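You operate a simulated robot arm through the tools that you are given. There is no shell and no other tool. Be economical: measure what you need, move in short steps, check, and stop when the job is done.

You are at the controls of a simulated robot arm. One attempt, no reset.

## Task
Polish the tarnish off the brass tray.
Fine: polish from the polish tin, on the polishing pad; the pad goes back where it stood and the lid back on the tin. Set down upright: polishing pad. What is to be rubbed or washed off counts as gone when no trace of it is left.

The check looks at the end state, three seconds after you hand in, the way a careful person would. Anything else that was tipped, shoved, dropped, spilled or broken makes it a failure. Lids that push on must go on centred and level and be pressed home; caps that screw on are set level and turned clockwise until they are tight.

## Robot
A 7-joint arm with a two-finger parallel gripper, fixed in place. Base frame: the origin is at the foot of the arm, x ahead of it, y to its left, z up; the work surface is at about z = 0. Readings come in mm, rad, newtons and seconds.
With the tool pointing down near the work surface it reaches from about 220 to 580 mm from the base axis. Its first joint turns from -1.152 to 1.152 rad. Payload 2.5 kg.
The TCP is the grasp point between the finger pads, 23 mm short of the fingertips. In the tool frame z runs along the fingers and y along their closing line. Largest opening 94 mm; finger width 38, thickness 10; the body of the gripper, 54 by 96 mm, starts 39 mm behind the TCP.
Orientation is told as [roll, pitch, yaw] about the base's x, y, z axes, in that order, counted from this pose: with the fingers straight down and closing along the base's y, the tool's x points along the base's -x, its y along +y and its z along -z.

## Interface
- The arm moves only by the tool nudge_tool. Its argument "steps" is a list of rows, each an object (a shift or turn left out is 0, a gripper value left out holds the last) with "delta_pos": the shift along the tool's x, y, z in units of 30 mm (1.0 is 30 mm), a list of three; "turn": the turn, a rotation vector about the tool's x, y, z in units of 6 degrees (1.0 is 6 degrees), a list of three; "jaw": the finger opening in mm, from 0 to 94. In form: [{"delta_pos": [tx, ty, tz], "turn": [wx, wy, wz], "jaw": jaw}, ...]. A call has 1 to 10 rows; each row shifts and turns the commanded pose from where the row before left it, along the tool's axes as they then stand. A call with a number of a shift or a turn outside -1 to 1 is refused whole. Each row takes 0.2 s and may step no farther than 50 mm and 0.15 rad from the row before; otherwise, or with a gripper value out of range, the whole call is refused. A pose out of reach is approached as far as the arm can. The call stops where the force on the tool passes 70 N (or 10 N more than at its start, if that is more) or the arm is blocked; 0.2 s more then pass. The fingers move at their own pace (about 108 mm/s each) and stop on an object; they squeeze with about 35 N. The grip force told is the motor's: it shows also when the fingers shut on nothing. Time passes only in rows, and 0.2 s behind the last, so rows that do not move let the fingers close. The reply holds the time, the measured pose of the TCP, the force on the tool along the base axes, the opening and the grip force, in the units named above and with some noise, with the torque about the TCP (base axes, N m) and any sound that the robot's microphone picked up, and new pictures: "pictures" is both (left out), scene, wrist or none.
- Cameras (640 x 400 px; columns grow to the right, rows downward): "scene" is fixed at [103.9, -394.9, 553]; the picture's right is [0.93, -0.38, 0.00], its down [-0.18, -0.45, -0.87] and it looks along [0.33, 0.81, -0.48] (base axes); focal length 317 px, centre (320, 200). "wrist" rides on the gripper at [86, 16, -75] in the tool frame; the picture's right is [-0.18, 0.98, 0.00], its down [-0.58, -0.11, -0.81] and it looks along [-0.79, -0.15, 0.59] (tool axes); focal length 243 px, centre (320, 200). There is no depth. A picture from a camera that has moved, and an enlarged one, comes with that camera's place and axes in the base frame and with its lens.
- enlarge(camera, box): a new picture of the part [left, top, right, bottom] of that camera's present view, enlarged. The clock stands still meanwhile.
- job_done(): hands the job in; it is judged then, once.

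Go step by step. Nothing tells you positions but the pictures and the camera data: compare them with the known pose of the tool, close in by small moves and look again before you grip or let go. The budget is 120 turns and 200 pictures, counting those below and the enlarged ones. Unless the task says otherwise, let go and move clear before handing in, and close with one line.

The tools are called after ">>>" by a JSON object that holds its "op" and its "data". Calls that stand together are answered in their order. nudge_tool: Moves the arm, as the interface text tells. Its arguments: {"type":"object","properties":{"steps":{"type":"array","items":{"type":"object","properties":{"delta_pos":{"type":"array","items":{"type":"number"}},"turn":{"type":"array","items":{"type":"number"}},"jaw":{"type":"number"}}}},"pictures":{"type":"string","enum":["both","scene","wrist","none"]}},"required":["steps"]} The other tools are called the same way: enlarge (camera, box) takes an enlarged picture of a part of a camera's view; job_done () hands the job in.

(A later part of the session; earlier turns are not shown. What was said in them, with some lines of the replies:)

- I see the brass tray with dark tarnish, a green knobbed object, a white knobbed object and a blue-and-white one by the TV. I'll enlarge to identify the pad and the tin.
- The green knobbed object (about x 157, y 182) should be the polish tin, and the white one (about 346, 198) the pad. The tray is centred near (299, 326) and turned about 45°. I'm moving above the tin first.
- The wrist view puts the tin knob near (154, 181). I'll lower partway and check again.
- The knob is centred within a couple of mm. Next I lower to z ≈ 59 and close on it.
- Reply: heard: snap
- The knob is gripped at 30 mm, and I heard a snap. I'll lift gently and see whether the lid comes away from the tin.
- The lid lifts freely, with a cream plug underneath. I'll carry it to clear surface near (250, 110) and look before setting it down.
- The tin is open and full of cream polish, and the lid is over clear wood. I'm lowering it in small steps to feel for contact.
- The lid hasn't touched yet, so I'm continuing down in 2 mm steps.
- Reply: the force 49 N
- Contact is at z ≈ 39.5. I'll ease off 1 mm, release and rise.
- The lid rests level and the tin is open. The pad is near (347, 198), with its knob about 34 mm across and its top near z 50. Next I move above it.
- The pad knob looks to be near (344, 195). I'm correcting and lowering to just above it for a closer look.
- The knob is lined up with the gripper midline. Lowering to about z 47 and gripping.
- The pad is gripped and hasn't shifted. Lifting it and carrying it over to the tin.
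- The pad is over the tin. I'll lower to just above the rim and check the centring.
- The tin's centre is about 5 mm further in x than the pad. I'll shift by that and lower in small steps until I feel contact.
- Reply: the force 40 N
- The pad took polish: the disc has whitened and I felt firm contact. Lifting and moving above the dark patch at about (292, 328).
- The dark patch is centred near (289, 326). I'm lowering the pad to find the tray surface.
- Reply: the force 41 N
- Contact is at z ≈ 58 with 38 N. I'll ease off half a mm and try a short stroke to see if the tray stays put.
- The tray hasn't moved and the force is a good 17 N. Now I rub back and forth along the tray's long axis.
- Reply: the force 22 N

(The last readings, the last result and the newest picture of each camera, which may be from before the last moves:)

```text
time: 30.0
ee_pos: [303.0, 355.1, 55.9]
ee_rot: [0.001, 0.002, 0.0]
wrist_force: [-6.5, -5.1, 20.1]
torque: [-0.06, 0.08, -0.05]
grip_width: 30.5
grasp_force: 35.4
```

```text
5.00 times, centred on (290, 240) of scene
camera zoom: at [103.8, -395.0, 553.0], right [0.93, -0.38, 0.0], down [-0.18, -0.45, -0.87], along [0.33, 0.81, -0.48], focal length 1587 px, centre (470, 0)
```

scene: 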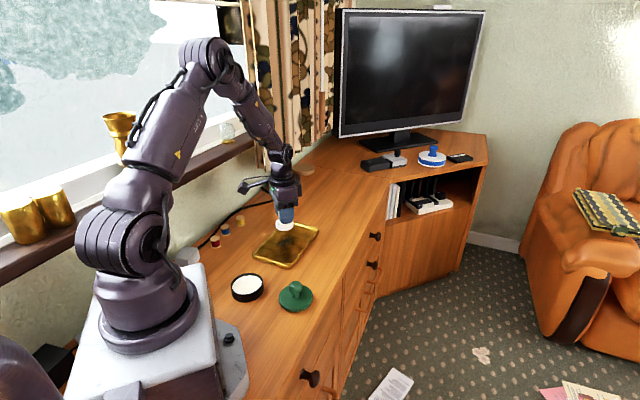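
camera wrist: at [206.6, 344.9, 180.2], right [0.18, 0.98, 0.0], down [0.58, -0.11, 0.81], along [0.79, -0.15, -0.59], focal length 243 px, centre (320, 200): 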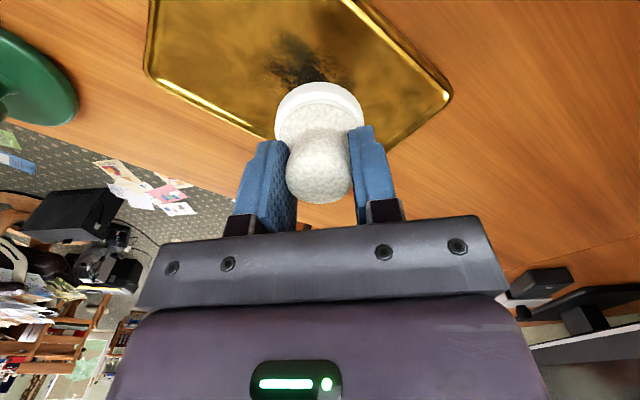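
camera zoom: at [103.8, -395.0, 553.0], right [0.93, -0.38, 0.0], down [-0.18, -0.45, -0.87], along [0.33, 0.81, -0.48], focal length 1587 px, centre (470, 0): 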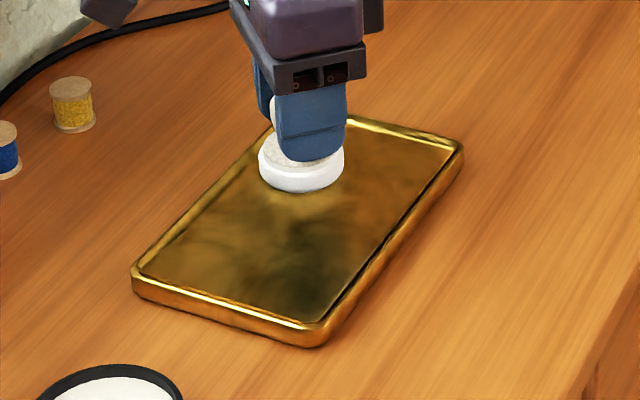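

Most of the dark patch is gone. I'm continuing the strokes over the rest of the area.

>>> {"op": "nudge_tool", "data": {"steps": [{"delta_pos": [0.471, -0.471, 0]}, {"delta_pos": [0.471, -0.471, 0]}, {"delta_pos": [0.471, -0.471, 0]}, {"delta_pos": [-0.4, -0.4, 0]}, {"delta_pos": [-0.471, 0.471, 0]}, {"delta_pos": [-0.471, 0.471, 0]}, {"delta_pos": [-0.471, 0.471, 0]}, {"delta_pos": [-0.35, -0.35, 0]}, {"delta_pos": [0.471, -0.471, 0]}, {"delta_pos": [0.471, -0.471, 0]}], "pictures": "none"}}

>>> {"op": "nudge_tool", "data": {"steps": [{"delta_pos": [0.471, -0.471, 0]}, {"delta_pos": [0.2, 0.2, 0]}, {"delta_pos": [-0.471, 0.471, 0]}, {"delta_pos": [-0.471, 0.471, 0]}, {"delta_pos": [0.2, 0.2, 0]}, {"delta_pos": [0.471, -0.471, 0]}, {"delta_pos": [0.471, -0.471, 0]}, {}], "pictures": "none"}}

>>> {"op": "nudge_tool", "data": {"steps": [{"delta_pos": [0, 0, -1]}, {"delta_pos": [0, 0, -1]}, {"delta_pos": [0, -1, -0.5]}, {"delta_pos": [0, -1, 0]}, {"delta_pos": [0, -1, 0]}]}}

>>> {"op": "enlarge", "data": {"camera": "scene", "box": [240, 200, 340, 280]}}

```text
time: 32.2
ee_pos: [297.7, 303.6, 56.3]
ee_rot: [0.0, -0.001, 0.0]
wrist_force: [2.7, 1.8, 5.3]
torque: [0.05, -0.19, 0.03]
grip_width: 30.5
grasp_force: 34.5
```

```text
time: 34.0
ee_pos: [271.2, 303.2, 57.6]
ee_rot: [0.0, 0.001, 0.0]
wrist_force: [0.7, 0.3, 0.2]
torque: [0.01, 0.01, -0.02]
grip_width: 30.6
grasp_force: 34.9
```

```text
time: 35.2
ee_pos: [271.1, 212.1, 131.4]
ee_rot: [0.0, 0.001, 0.0]
wrist_force: [-0.5, 0.1, -1.2]
torque: [0.01, 0.0, 0.0]
grip_width: 30.8
grasp_force: 35.3
camera wrist: at [185.9, 228.8, 206.6], right [0.18, 0.98, 0.0], down [0.58, -0.11, 0.81], along [0.79, -0.15, -0.59], focal length 243 px, centre (320, 200)
```

scene: 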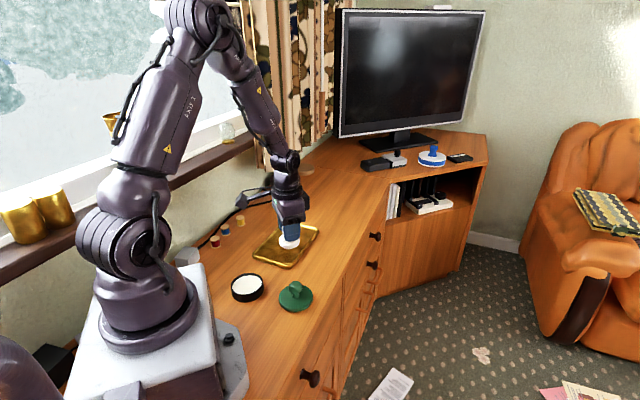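
wrist: 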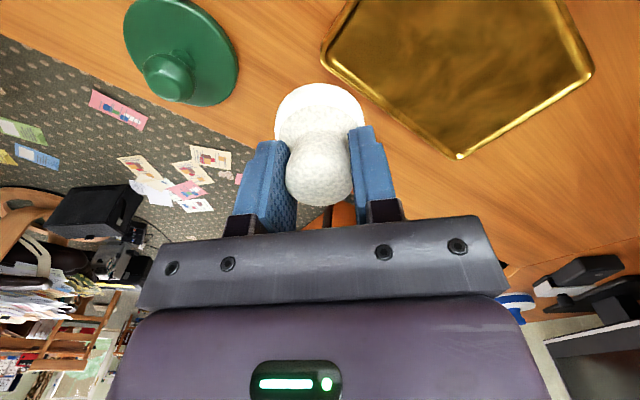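

```text
5.00 times, centred on (290, 240) of scene
camera zoom: at [103.9, -394.9, 553.0], right [0.93, -0.38, 0.0], down [-0.18, -0.45, -0.87], along [0.33, 0.81, -0.48], focal length 1587 px, centre (470, 0)
```

zoom: 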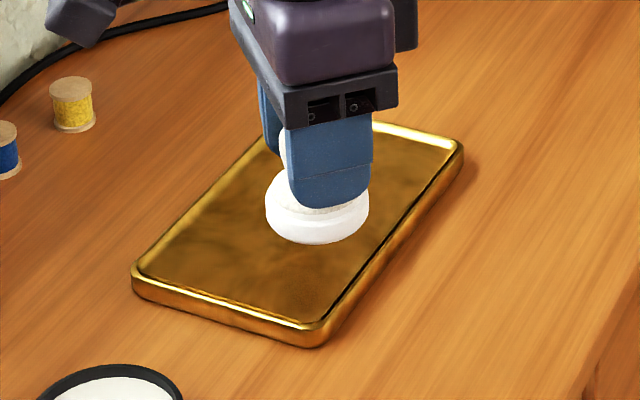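

I need a clear look at the tray, so I'm moving the pad toward its home spot, still held high.

>>> {"op": "nudge_tool", "data": {"steps": [{"delta_pos": [-0.82, -0.21, 0]}, {"delta_pos": [-0.82, -0.21, 0]}, {"delta_pos": [-0.82, -0.21, 0]}, {}], "pictures": "wrist"}}

>>> {"op": "enlarge", "data": {"camera": "scene", "box": [240, 210, 340, 280]}}

>>> {"op": "enlarge", "data": {"camera": "wrist", "box": [300, 0, 640, 212]}}

```text
time: 36.2
ee_pos: [344.2, 193.7, 131.8]
ee_rot: [-0.001, 0.0, -0.002]
wrist_force: [-0.6, -0.3, -0.6]
torque: [0.01, 0.01, -0.02]
grip_width: 30.9
grasp_force: 34.8
camera wrist: at [259.4, 210.7, 206.7], right [0.18, 0.98, 0.0], down [0.58, -0.11, 0.81], along [0.79, -0.15, -0.59], focal length 243 px, centre (320, 200)
```

wrist: 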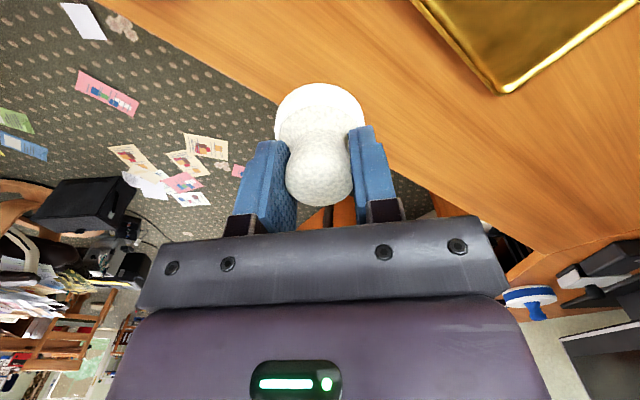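

```text
5.71 times, centred on (290, 245) of scene
camera zoom: at [103.9, -394.9, 553.0], right [0.93, -0.38, 0.0], down [-0.18, -0.45, -0.87], along [0.33, 0.81, -0.48], focal length 1813 px, centre (491, -57)
```

zoom: 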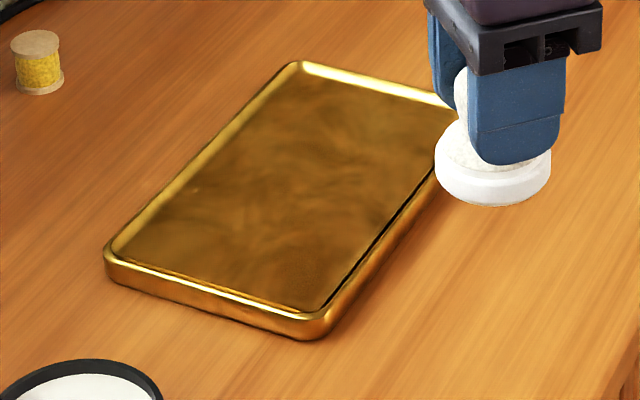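

```text
1.88 times, centred on (470, 106) of wrist
camera zoom: at [259.4, 210.7, 206.7], right [0.18, 0.98, 0.0], down [0.58, -0.11, 0.81], along [0.79, -0.15, -0.59], focal length 457 px, centre (38, 377)
```

zoom: 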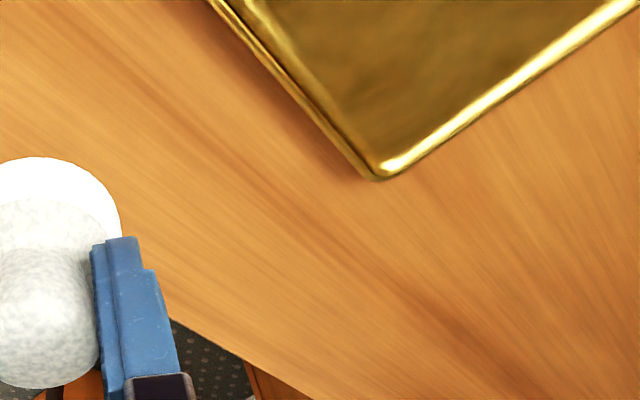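

The dark patch appears gone. I'll zoom in tightly to look for faint traces or smears.

>>> {"op": "enlarge", "data": {"camera": "scene", "box": [255, 220, 295, 250]}}

>>> {"op": "enlarge", "data": {"camera": "scene", "box": [270, 225, 315, 265]}}

```text
13.33 times, centred on (275, 235) of scene
camera zoom: at [103.9, -394.9, 553.0], right [0.93, -0.38, 0.0], down [-0.18, -0.45, -0.87], along [0.33, 0.81, -0.48], focal length 4231 px, centre (920, -267)
```

zoom: 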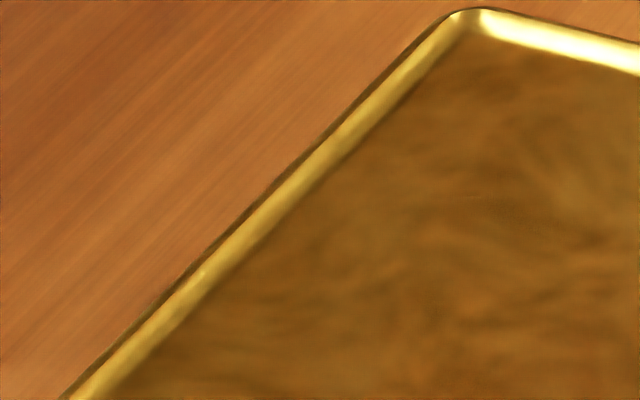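

```text
10.00 times, centred on (292, 245) of scene
camera zoom: at [103.9, -394.9, 553.0], right [0.93, -0.38, 0.0], down [-0.18, -0.45, -0.87], along [0.33, 0.81, -0.48], focal length 3173 px, centre (595, -250)
```

zoom: 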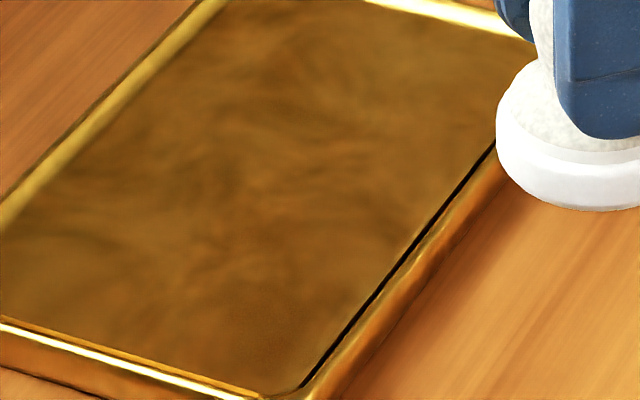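

It looks clean from here. I'll get a second angle with the wrist camera before putting the pad away.

>>> {"op": "nudge_tool", "data": {"steps": [{"delta_pos": [0.9, 0.34, -0.07]}, {"delta_pos": [0.9, 0.34, -0.07]}, {"delta_pos": [0.9, 0.34, -0.07]}, {"delta_pos": [0.9, 0.34, -0.07]}, {}], "pictures": "none"}}

>>> {"op": "enlarge", "data": {"camera": "wrist", "box": [320, 20, 580, 180]}}

>>> {"op": "enlarge", "data": {"camera": "scene", "box": [245, 215, 325, 275]}}

```text
time: 37.4
ee_pos: [238.5, 235.4, 140.6]
ee_rot: [0.0, -0.001, 0.0]
wrist_force: [0.9, 0.4, -0.2]
torque: [0.0, -0.01, -0.02]
grip_width: 30.5
grasp_force: 34.9
```

```text
2.46 times, centred on (450, 100) of wrist
camera zoom: at [151.7, 251.2, 215.6], right [0.18, 0.98, 0.0], down [0.58, -0.11, 0.81], along [0.79, -0.15, -0.59], focal length 597 px, centre (0, 446)
```

zoom: 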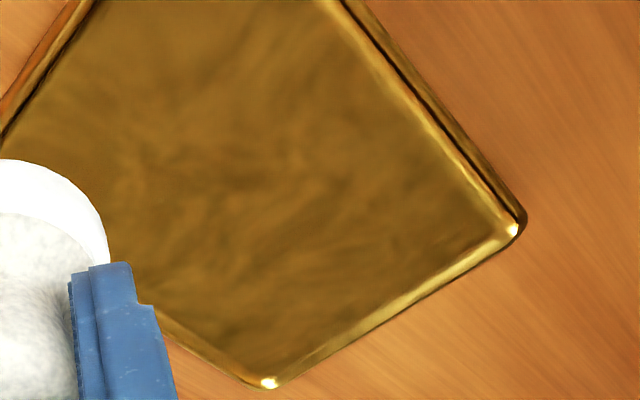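

```text
6.67 times, centred on (285, 245) of scene
camera zoom: at [103.9, -394.9, 553.0], right [0.93, -0.38, 0.0], down [-0.18, -0.45, -0.87], along [0.33, 0.81, -0.48], focal length 2116 px, centre (553, -100)
```

zoom: 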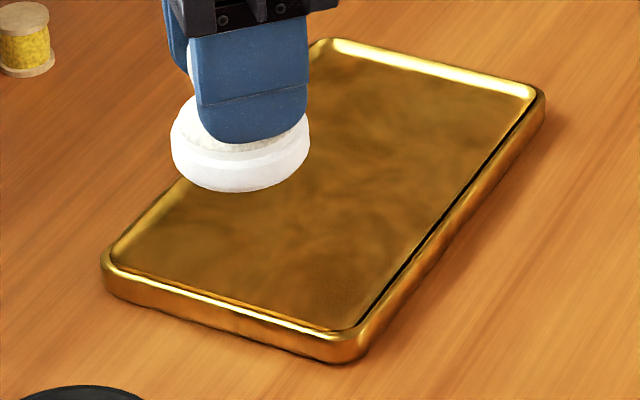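

Both views show clean brass. I'm now returning the pad to its spot. By summing the commanded moves, home is about (342, 192).

>>> {"op": "nudge_tool", "data": {"steps": [{"delta_pos": [-0.88, -0.3515, 0]}, {"delta_pos": [-0.88, -0.3515, 0]}, {"delta_pos": [-0.88, -0.3515, 0]}, {"delta_pos": [-0.88, -0.3515, 0]}, {"delta_pos": [0, 0, 0.95]}, {"delta_pos": [0, 0, 0.95]}, {"delta_pos": [0, 0, 0.85]}, {}], "pictures": "none"}}

>>> {"op": "enlarge", "data": {"camera": "scene", "box": [280, 220, 360, 290]}}

```text
time: 39.2
ee_pos: [343.5, 193.2, 59.5]
ee_rot: [0.0, 0.001, 0.0]
wrist_force: [0.6, -0.1, -0.5]
torque: [0.01, 0.01, -0.01]
grip_width: 30.6
grasp_force: 34.5
```

```text
5.71 times, centred on (320, 255) of scene
camera zoom: at [103.9, -394.9, 553.0], right [0.93, -0.38, 0.0], down [-0.18, -0.45, -0.87], along [0.33, 0.81, -0.48], focal length 1813 px, centre (320, -114)
```

zoom: 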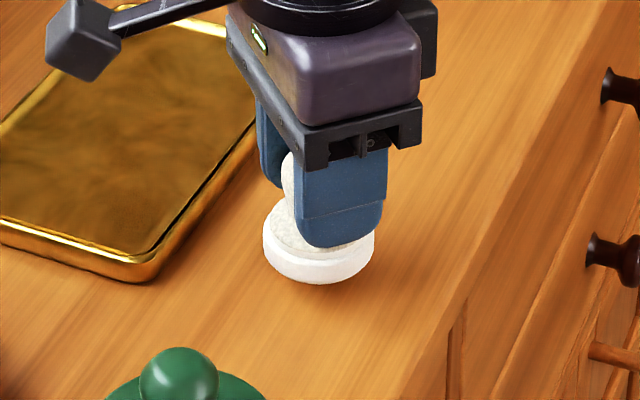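

>>> {"op": "nudge_tool", "data": {"steps": [{"delta_pos": [0, 0, 0.15]}, {"delta_pos": [0, 0, 0.13]}, {}], "pictures": "none"}}

>>> {"op": "nudge_tool", "data": {"steps": [{"delta_pos": [0, 0, 0.04]}, {"delta_pos": [0, 0, 0.04]}, {}], "pictures": "none"}}

>>> {"op": "enlarge", "data": {"camera": "scene", "box": [280, 220, 360, 290]}}

```text
time: 40.0
ee_pos: [342.9, 192.6, 49.4]
ee_rot: [0.001, -0.001, 0.001]
wrist_force: [0.2, -0.1, -0.2]
torque: [0.01, -0.01, -0.05]
grip_width: 30.7
grasp_force: 35.2
```

```text
time: 40.8
ee_pos: [343.0, 193.3, 47.1]
ee_rot: [-0.001, -0.002, 0.0]
wrist_force: [-0.5, -0.7, 0.0]
torque: [0.0, 0.02, -0.01]
grip_width: 30.7
grasp_force: 34.8
```

```text
5.71 times, centred on (320, 255) of scene
camera zoom: at [103.9, -394.9, 553.0], right [0.93, -0.38, 0.0], down [-0.18, -0.45, -0.87], along [0.33, 0.81, -0.48], focal length 1813 px, centre (320, -114)
```

zoom: 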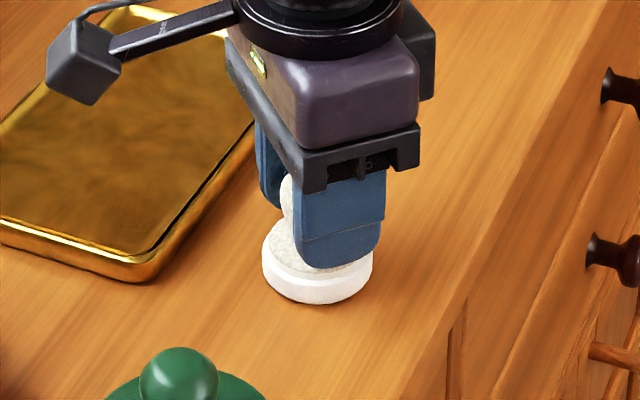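

It's about 1 mm off to the left and not quite touching, so I'm correcting and going down.

>>> {"op": "nudge_tool", "data": {"steps": [{"delta_pos": [-0.04, 0, 0.03]}, {"delta_pos": [0, 0, 0.03]}, {}], "pictures": "none"}}

```text
time: 41.6
ee_pos: [344.1, 192.0, 45.3]
ee_rot: [0.0, 0.0, -0.001]
wrist_force: [0.9, 0.0, -2.0]
torque: [-0.01, -0.04, 0.03]
grip_width: 30.7
grasp_force: 34.6
```

>>> {"op": "nudge_tool", "data": {"steps": [{"delta_pos": [0, 0, 0.03]}, {}], "pictures": "none"}}

>>> {"op": "enlarge", "data": {"camera": "scene", "box": [280, 220, 360, 290]}}

```text
time: 42.2
ee_pos: [343.2, 192.6, 45.0]
ee_rot: [-0.001, 0.001, 0.0]
wrist_force: [-5.6, -2.2, 18.0]
torque: [-0.06, 0.17, 0.0]
grip_width: 30.6
grasp_force: 34.9
```

```text
5.71 times, centred on (320, 255) of scene
camera zoom: at [103.8, -395.0, 553.0], right [0.93, -0.38, 0.0], down [-0.18, -0.45, -0.87], along [0.33, 0.81, -0.48], focal length 1813 px, centre (320, -114)
```

zoom: 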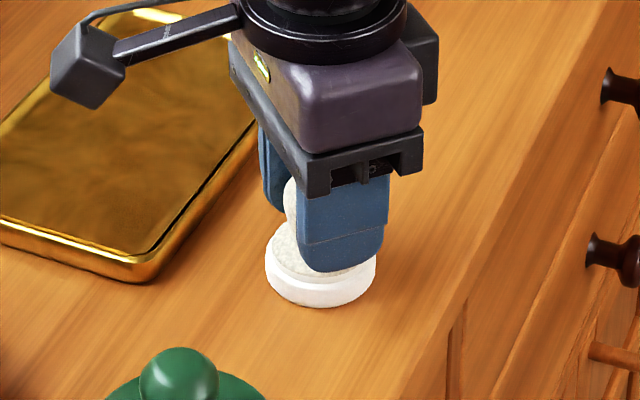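

The pad sits exactly in its original outline with light contact. Releasing and rising.

>>> {"op": "nudge_tool", "data": {"steps": [{"delta_pos": [0, 0, -0.01]}, {"jaw": 70}, {}, {"delta_pos": [0, 0, -1]}, {"delta_pos": [0, 0, -1]}, {"delta_pos": [0, 0, -0.8]}]}}

>>> {"op": "enlarge", "data": {"camera": "scene", "box": [280, 220, 360, 290]}}

```text
time: 43.6
ee_pos: [343.5, 193.1, 129.5]
ee_rot: [-0.001, 0.0, -0.001]
wrist_force: [-0.7, -0.2, -0.6]
torque: [0.0, 0.03, -0.01]
grip_width: 69.8
grasp_force: 0.1
camera wrist: at [257.5, 210.3, 204.2], right [0.18, 0.98, 0.0], down [0.58, -0.11, 0.81], along [0.79, -0.15, -0.59], focal length 243 px, centre (320, 200)
```

scene: 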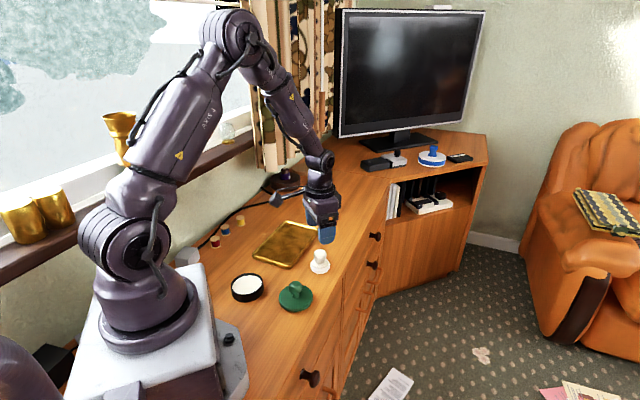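
wrist: 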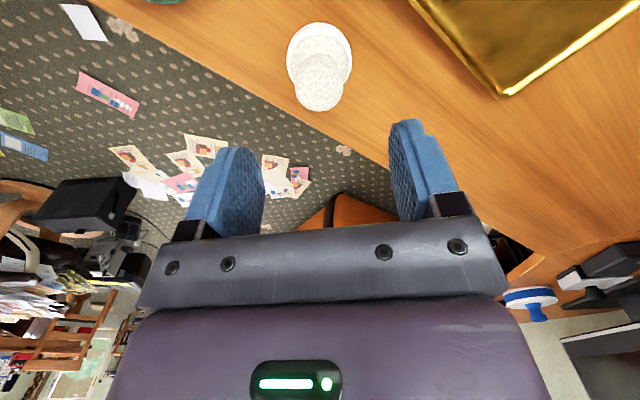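

```text
5.71 times, centred on (320, 255) of scene
camera zoom: at [103.9, -394.9, 553.0], right [0.93, -0.38, 0.0], down [-0.18, -0.45, -0.87], along [0.33, 0.81, -0.48], focal length 1813 px, centre (320, -114)
```

zoom: 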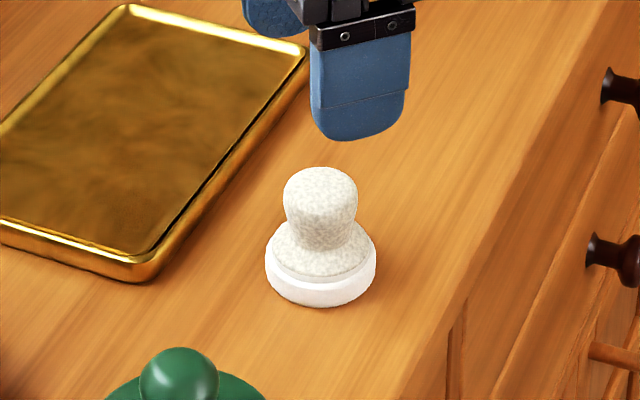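

The pad is upright on its original spot. Next, back over the lid's knob.

>>> {"op": "nudge_tool", "data": {"steps": [{"delta_pos": [0.785, -0.68, 0], "jaw": 60}, {"delta_pos": [0.785, -0.68, 0]}, {"delta_pos": [0.785, -0.68, 0]}, {"delta_pos": [0.785, -0.68, 0]}, {"delta_pos": [0, 0, 1]}, {"delta_pos": [0, 0, 0.5]}, {}]}}

```text
time: 45.2
ee_pos: [249.6, 111.5, 83.0]
ee_rot: [0.0, -0.002, 0.0]
wrist_force: [-0.2, 0.4, -1.0]
torque: [-0.01, -0.01, 0.0]
grip_width: 59.8
grasp_force: 0.0
camera wrist: at [163.3, 127.3, 159.1], right [0.18, 0.98, 0.0], down [0.58, -0.11, 0.81], along [0.79, -0.15, -0.59], focal length 243 px, centre (320, 200)
```

scene: 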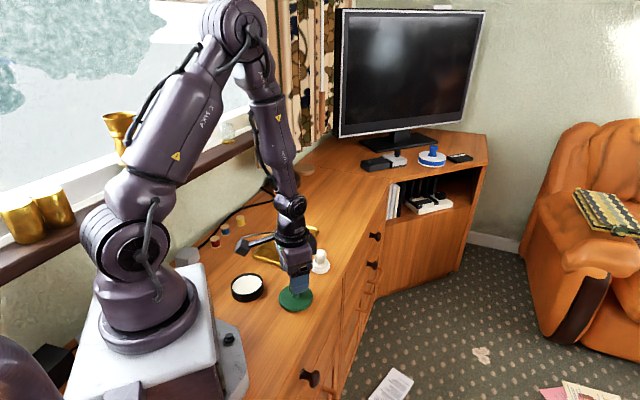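
wrist: 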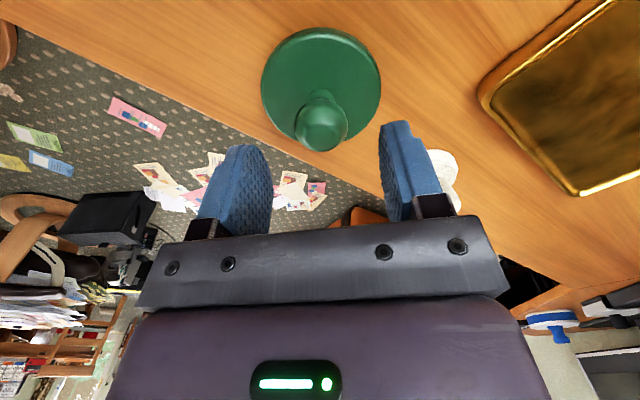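

>>> {"op": "nudge_tool", "data": {"steps": [{"delta_pos": [0, 0, 0.8]}, {"delta_pos": [0, 0, 0.6]}, {"jaw": 0}, {}, {}, {"delta_pos": [0, 0, -0.3]}, {"delta_pos": [0, 0, -0.7]}, {"delta_pos": [0, 0, -1]}, {}]}}

>>> {"op": "enlarge", "data": {"camera": "scene", "box": [200, 210, 344, 310]}}

```text
time: 47.2
ee_pos: [249.3, 111.3, 101.3]
ee_rot: [0.002, 0.0, 0.002]
wrist_force: [0.4, 0.7, 0.0]
torque: [-0.01, 0.0, 0.01]
grip_width: 29.8
grasp_force: 34.8
camera wrist: at [163.2, 128.4, 177.4], right [0.18, 0.98, 0.0], down [0.58, -0.11, 0.81], along [0.79, -0.15, -0.59], focal length 243 px, centre (320, 200)
```

scene: 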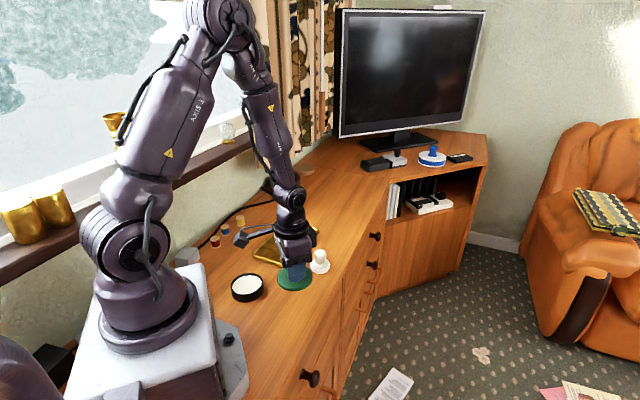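
wrist: 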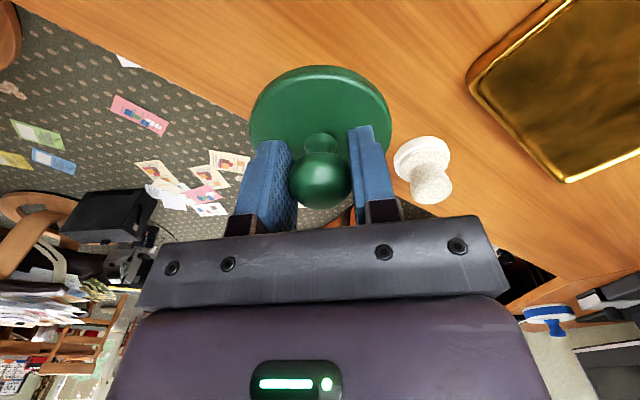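

```text
4.00 times, centred on (272, 260) of scene
camera zoom: at [103.9, -394.9, 553.0], right [0.93, -0.38, 0.0], down [-0.18, -0.45, -0.87], along [0.33, 0.81, -0.48], focal length 1269 px, centre (512, -40)
```

zoom: 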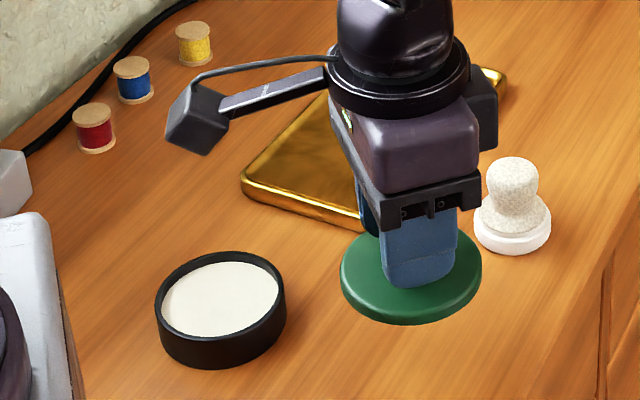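

The lid is gripped as before. I'm reversing the earlier translation to bring it over the tin.

>>> {"op": "nudge_tool", "data": {"steps": [{"delta_pos": [0.8, 0.593, 0]}, {"delta_pos": [0.8, 0.593, 0]}, {"delta_pos": [0.8, 0.593, 0]}, {"delta_pos": [0.8, 0.593, 0]}, {"delta_pos": [0, 0, 0.7]}, {"delta_pos": [0, 0, 0.3]}, {}]}}

>>> {"op": "enlarge", "data": {"camera": "scene", "box": [190, 220, 302, 310]}}

>>> {"op": "enlarge", "data": {"camera": "wrist", "box": [220, 0, 420, 220]}}

```text
time: 48.8
ee_pos: [153.6, 182.1, 71.1]
ee_rot: [0.0, 0.0, -0.001]
wrist_force: [-0.3, -0.3, -0.2]
torque: [0.02, -0.01, -0.02]
grip_width: 29.7
grasp_force: 35.6
camera wrist: at [67.8, 199.0, 146.8], right [0.18, 0.98, 0.0], down [0.58, -0.11, 0.81], along [0.79, -0.15, -0.59], focal length 243 px, centre (320, 200)
```

scene: 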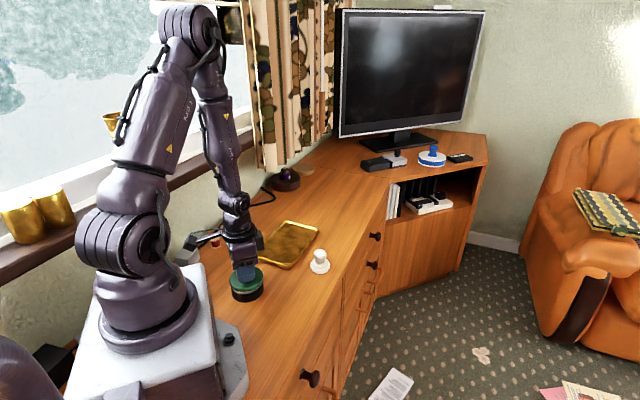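
wrist: 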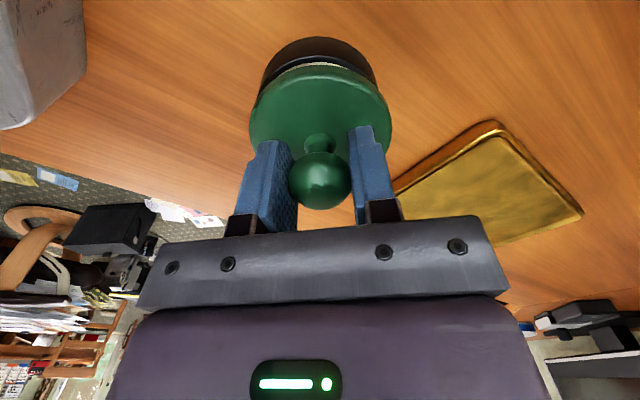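

```text
4.44 times, centred on (246, 265) of scene
camera zoom: at [103.9, -394.9, 553.0], right [0.93, -0.38, 0.0], down [-0.18, -0.45, -0.87], along [0.33, 0.81, -0.48], focal length 1410 px, centre (649, -89)
```

zoom: 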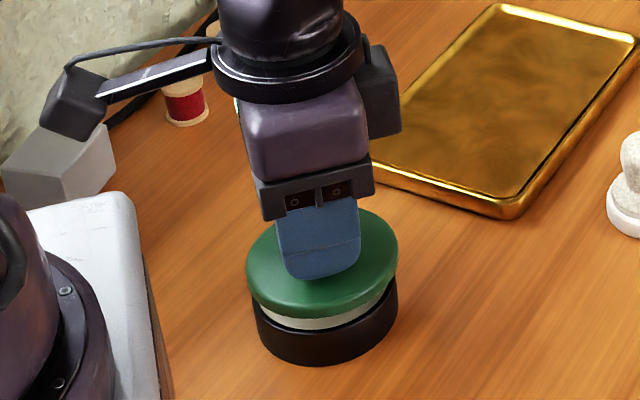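

```text
1.82 times, centred on (320, 110) of wrist
camera zoom: at [67.8, 199.0, 146.8], right [0.18, 0.98, 0.0], down [0.58, -0.11, 0.81], along [0.79, -0.15, -0.59], focal length 441 px, centre (320, 364)
```

zoom: 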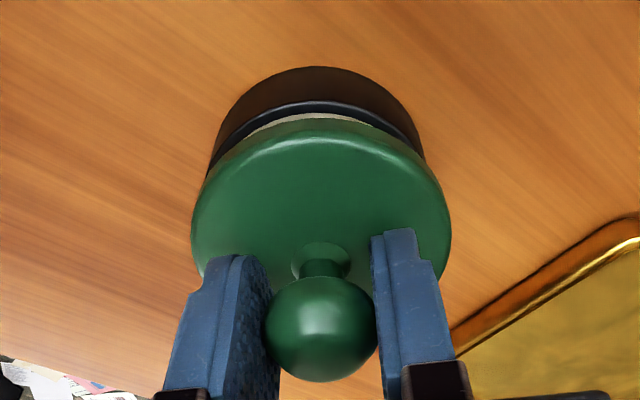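

The lid lines up with the tin as it did when it came off. I'm lowering slowly and watching the force.

>>> {"op": "nudge_tool", "data": {"steps": [{"delta_pos": [0, 0, 0.12]}, {"delta_pos": [0, 0, 0.1]}, {}], "pictures": "none"}}

>>> {"op": "enlarge", "data": {"camera": "scene", "box": [200, 240, 290, 310]}}

```text
time: 49.6
ee_pos: [153.4, 182.7, 63.8]
ee_rot: [0.0, 0.0, 0.001]
wrist_force: [0.5, -0.1, -0.4]
torque: [-0.02, -0.04, 0.02]
grip_width: 29.8
grasp_force: 35.5
```

```text
5.71 times, centred on (245, 275) of scene
camera zoom: at [103.9, -394.9, 553.0], right [0.93, -0.38, 0.0], down [-0.18, -0.45, -0.87], along [0.33, 0.81, -0.48], focal length 1813 px, centre (749, -229)
```

zoom: 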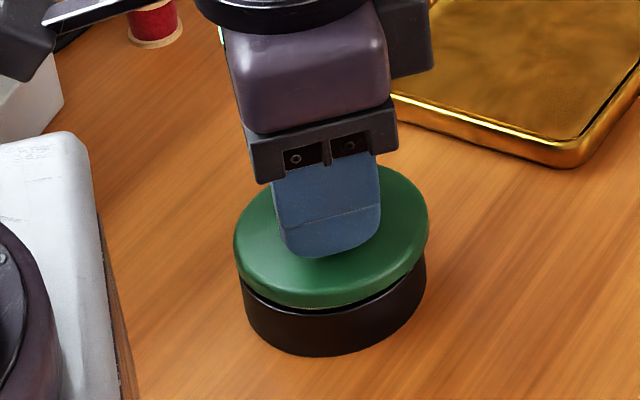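

>>> {"op": "nudge_tool", "data": {"steps": [{"delta_pos": [0, 0, 0.06]}, {"delta_pos": [0, 0, 0.05]}, {}], "pictures": "none"}}

>>> {"op": "enlarge", "data": {"camera": "scene", "box": [200, 240, 290, 310]}}

```text
time: 50.4
ee_pos: [154.3, 182.2, 62.4]
ee_rot: [0.001, 0.001, -0.001]
wrist_force: [0.3, -0.1, -1.1]
torque: [0.01, 0.01, -0.03]
grip_width: 29.7
grasp_force: 35.2
```

```text
5.71 times, centred on (245, 275) of scene
camera zoom: at [103.9, -394.9, 553.0], right [0.93, -0.38, 0.0], down [-0.18, -0.45, -0.87], along [0.33, 0.81, -0.48], focal length 1813 px, centre (749, -229)
```

zoom: 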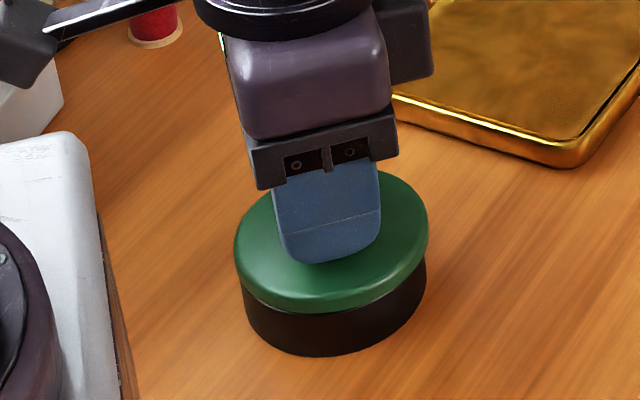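

>>> {"op": "nudge_tool", "data": {"steps": [{"delta_pos": [0, 0, 0.04]}, {"delta_pos": [0, 0, 0.04]}, {}], "pictures": "none"}}

```text
time: 51.2
ee_pos: [152.8, 181.2, 59.9]
ee_rot: [-0.001, 0.003, 0.0]
wrist_force: [-9.8, -6.8, 39.3]
torque: [-0.1, 0.04, -0.14]
grip_width: 29.9
grasp_force: 34.8
heard: snap
```

I heard the snap at 39 N. I'll add a little more press to be sure it's home, then check.

>>> {"op": "nudge_tool", "data": {"steps": [{"delta_pos": [0, 0, 0.015]}, {}], "pictures": "none"}}

>>> {"op": "enlarge", "data": {"camera": "scene", "box": [200, 240, 290, 310]}}

```text
time: 51.8
ee_pos: [153.6, 182.1, 59.5]
ee_rot: [-0.002, 0.001, -0.002]
wrist_force: [-8.9, -10.3, 39.6]
torque: [-0.15, 0.04, -0.13]
grip_width: 29.9
grasp_force: 35.0
```

```text
5.71 times, centred on (245, 275) of scene
camera zoom: at [103.8, -395.0, 553.0], right [0.93, -0.38, 0.0], down [-0.18, -0.45, -0.87], along [0.33, 0.81, -0.48], focal length 1813 px, centre (749, -229)
```

zoom: 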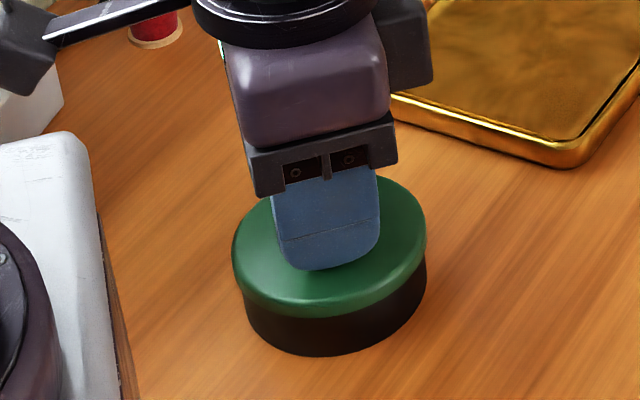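

>>> {"op": "nudge_tool", "data": {"steps": [{"delta_pos": [0, 0, -0.015]}, {"jaw": 60}, {}, {"delta_pos": [0, 0, -1]}, {"delta_pos": [0, 0, -1]}, {"delta_pos": [0, 0, -1]}, {}]}}

>>> {"op": "enlarge", "data": {"camera": "scene", "box": [200, 240, 290, 310]}}

>>> {"op": "enlarge", "data": {"camera": "wrist", "box": [220, 0, 420, 180]}}

```text
time: 53.4
ee_pos: [153.9, 181.9, 148.4]
ee_rot: [-0.001, 0.0, -0.001]
wrist_force: [0.1, 0.4, -0.3]
torque: [0.01, -0.03, 0.0]
grip_width: 59.8
grasp_force: 0.2
camera wrist: at [67.6, 198.4, 224.7], right [0.18, 0.98, 0.0], down [0.58, -0.11, 0.81], along [0.79, -0.15, -0.59], focal length 243 px, centre (320, 200)
```

scene: 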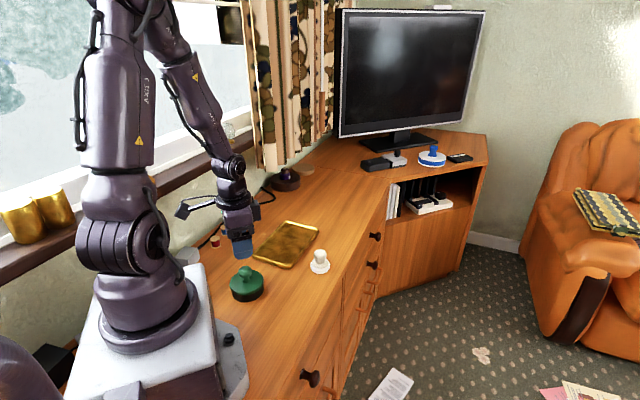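
wrist: 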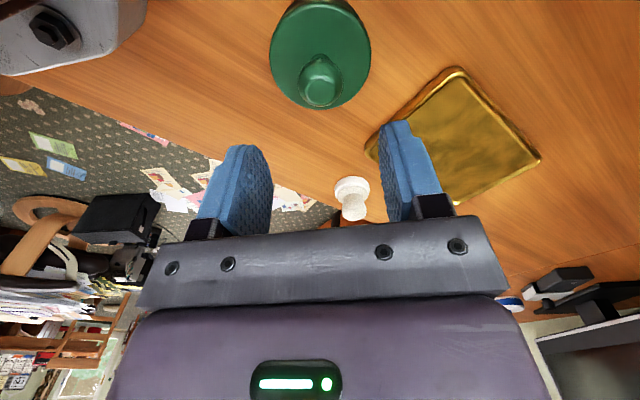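

```text
5.71 times, centred on (245, 275) of scene
camera zoom: at [103.9, -394.9, 553.0], right [0.93, -0.38, 0.0], down [-0.18, -0.45, -0.87], along [0.33, 0.81, -0.48], focal length 1813 px, centre (749, -229)
```

zoom: 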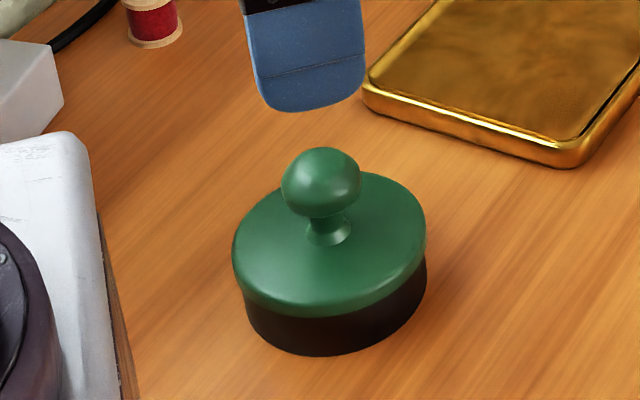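

```text
2.22 times, centred on (320, 90) of wrist
camera zoom: at [67.6, 198.4, 224.7], right [0.18, 0.98, 0.0], down [0.58, -0.11, 0.81], along [0.79, -0.15, -0.59], focal length 539 px, centre (320, 444)
```

zoom: 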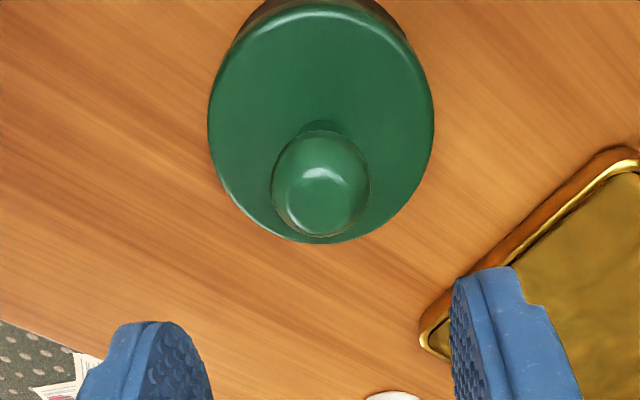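

The lid is seated level and matches its original look. One last look at the tray from the clear side.

>>> {"op": "enlarge", "data": {"camera": "scene", "box": [245, 210, 335, 280]}}

```text
5.71 times, centred on (290, 245) of scene
camera zoom: at [103.9, -394.9, 553.0], right [0.93, -0.38, 0.0], down [-0.18, -0.45, -0.87], along [0.33, 0.81, -0.48], focal length 1813 px, centre (491, -57)
```

zoom: 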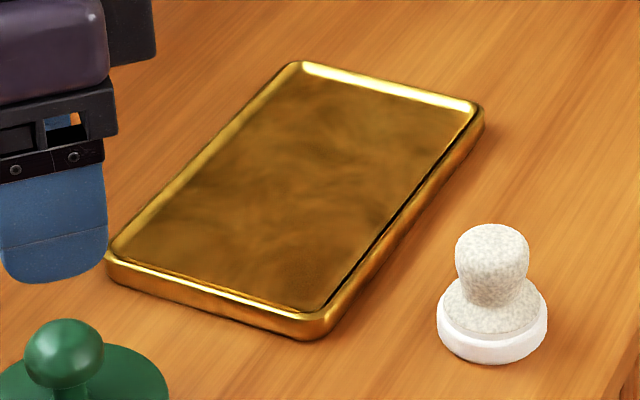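

>>> {"op": "enlarge", "data": {"camera": "scene", "box": [280, 235, 310, 260]}}

>>> {"op": "enlarge", "data": {"camera": "scene", "box": [275, 222, 320, 250]}}

```text
16.00 times, centred on (295, 248) of scene
camera zoom: at [103.9, -394.9, 553.0], right [0.93, -0.38, 0.0], down [-0.18, -0.45, -0.87], along [0.33, 0.81, -0.48], focal length 5078 px, centre (720, -560)
```

zoom: 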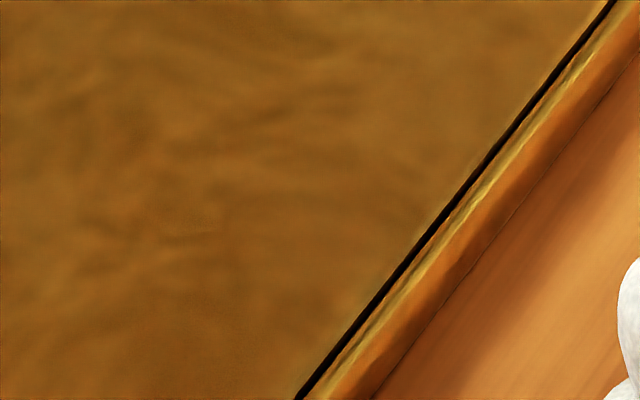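

```text
14.22 times, centred on (298, 236) of scene
camera zoom: at [103.9, -394.9, 553.0], right [0.93, -0.38, 0.0], down [-0.18, -0.45, -0.87], along [0.33, 0.81, -0.48], focal length 4513 px, centre (640, -312)
```

zoom: 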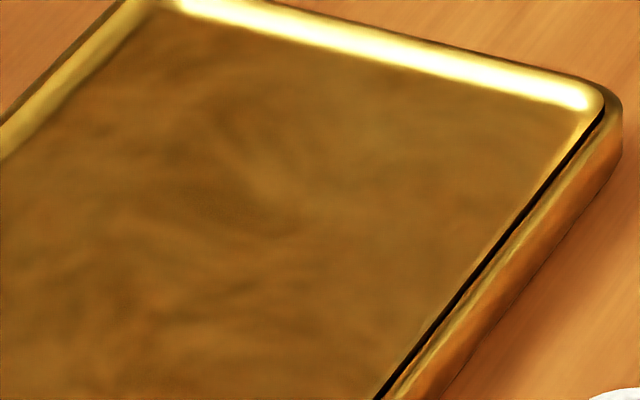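

The tray shows no trace of tarnish, the pad is upright on its spot, the lid is snapped home and the gripper is clear. I'm handing in.

>>> {"op": "job_done", "data": {}}

```text
The job is handed in.
```

I polished the brass tray until no tarnish was visible, set the pad back upright where it stood, pressed the lid home on the tin, and handed the job in.
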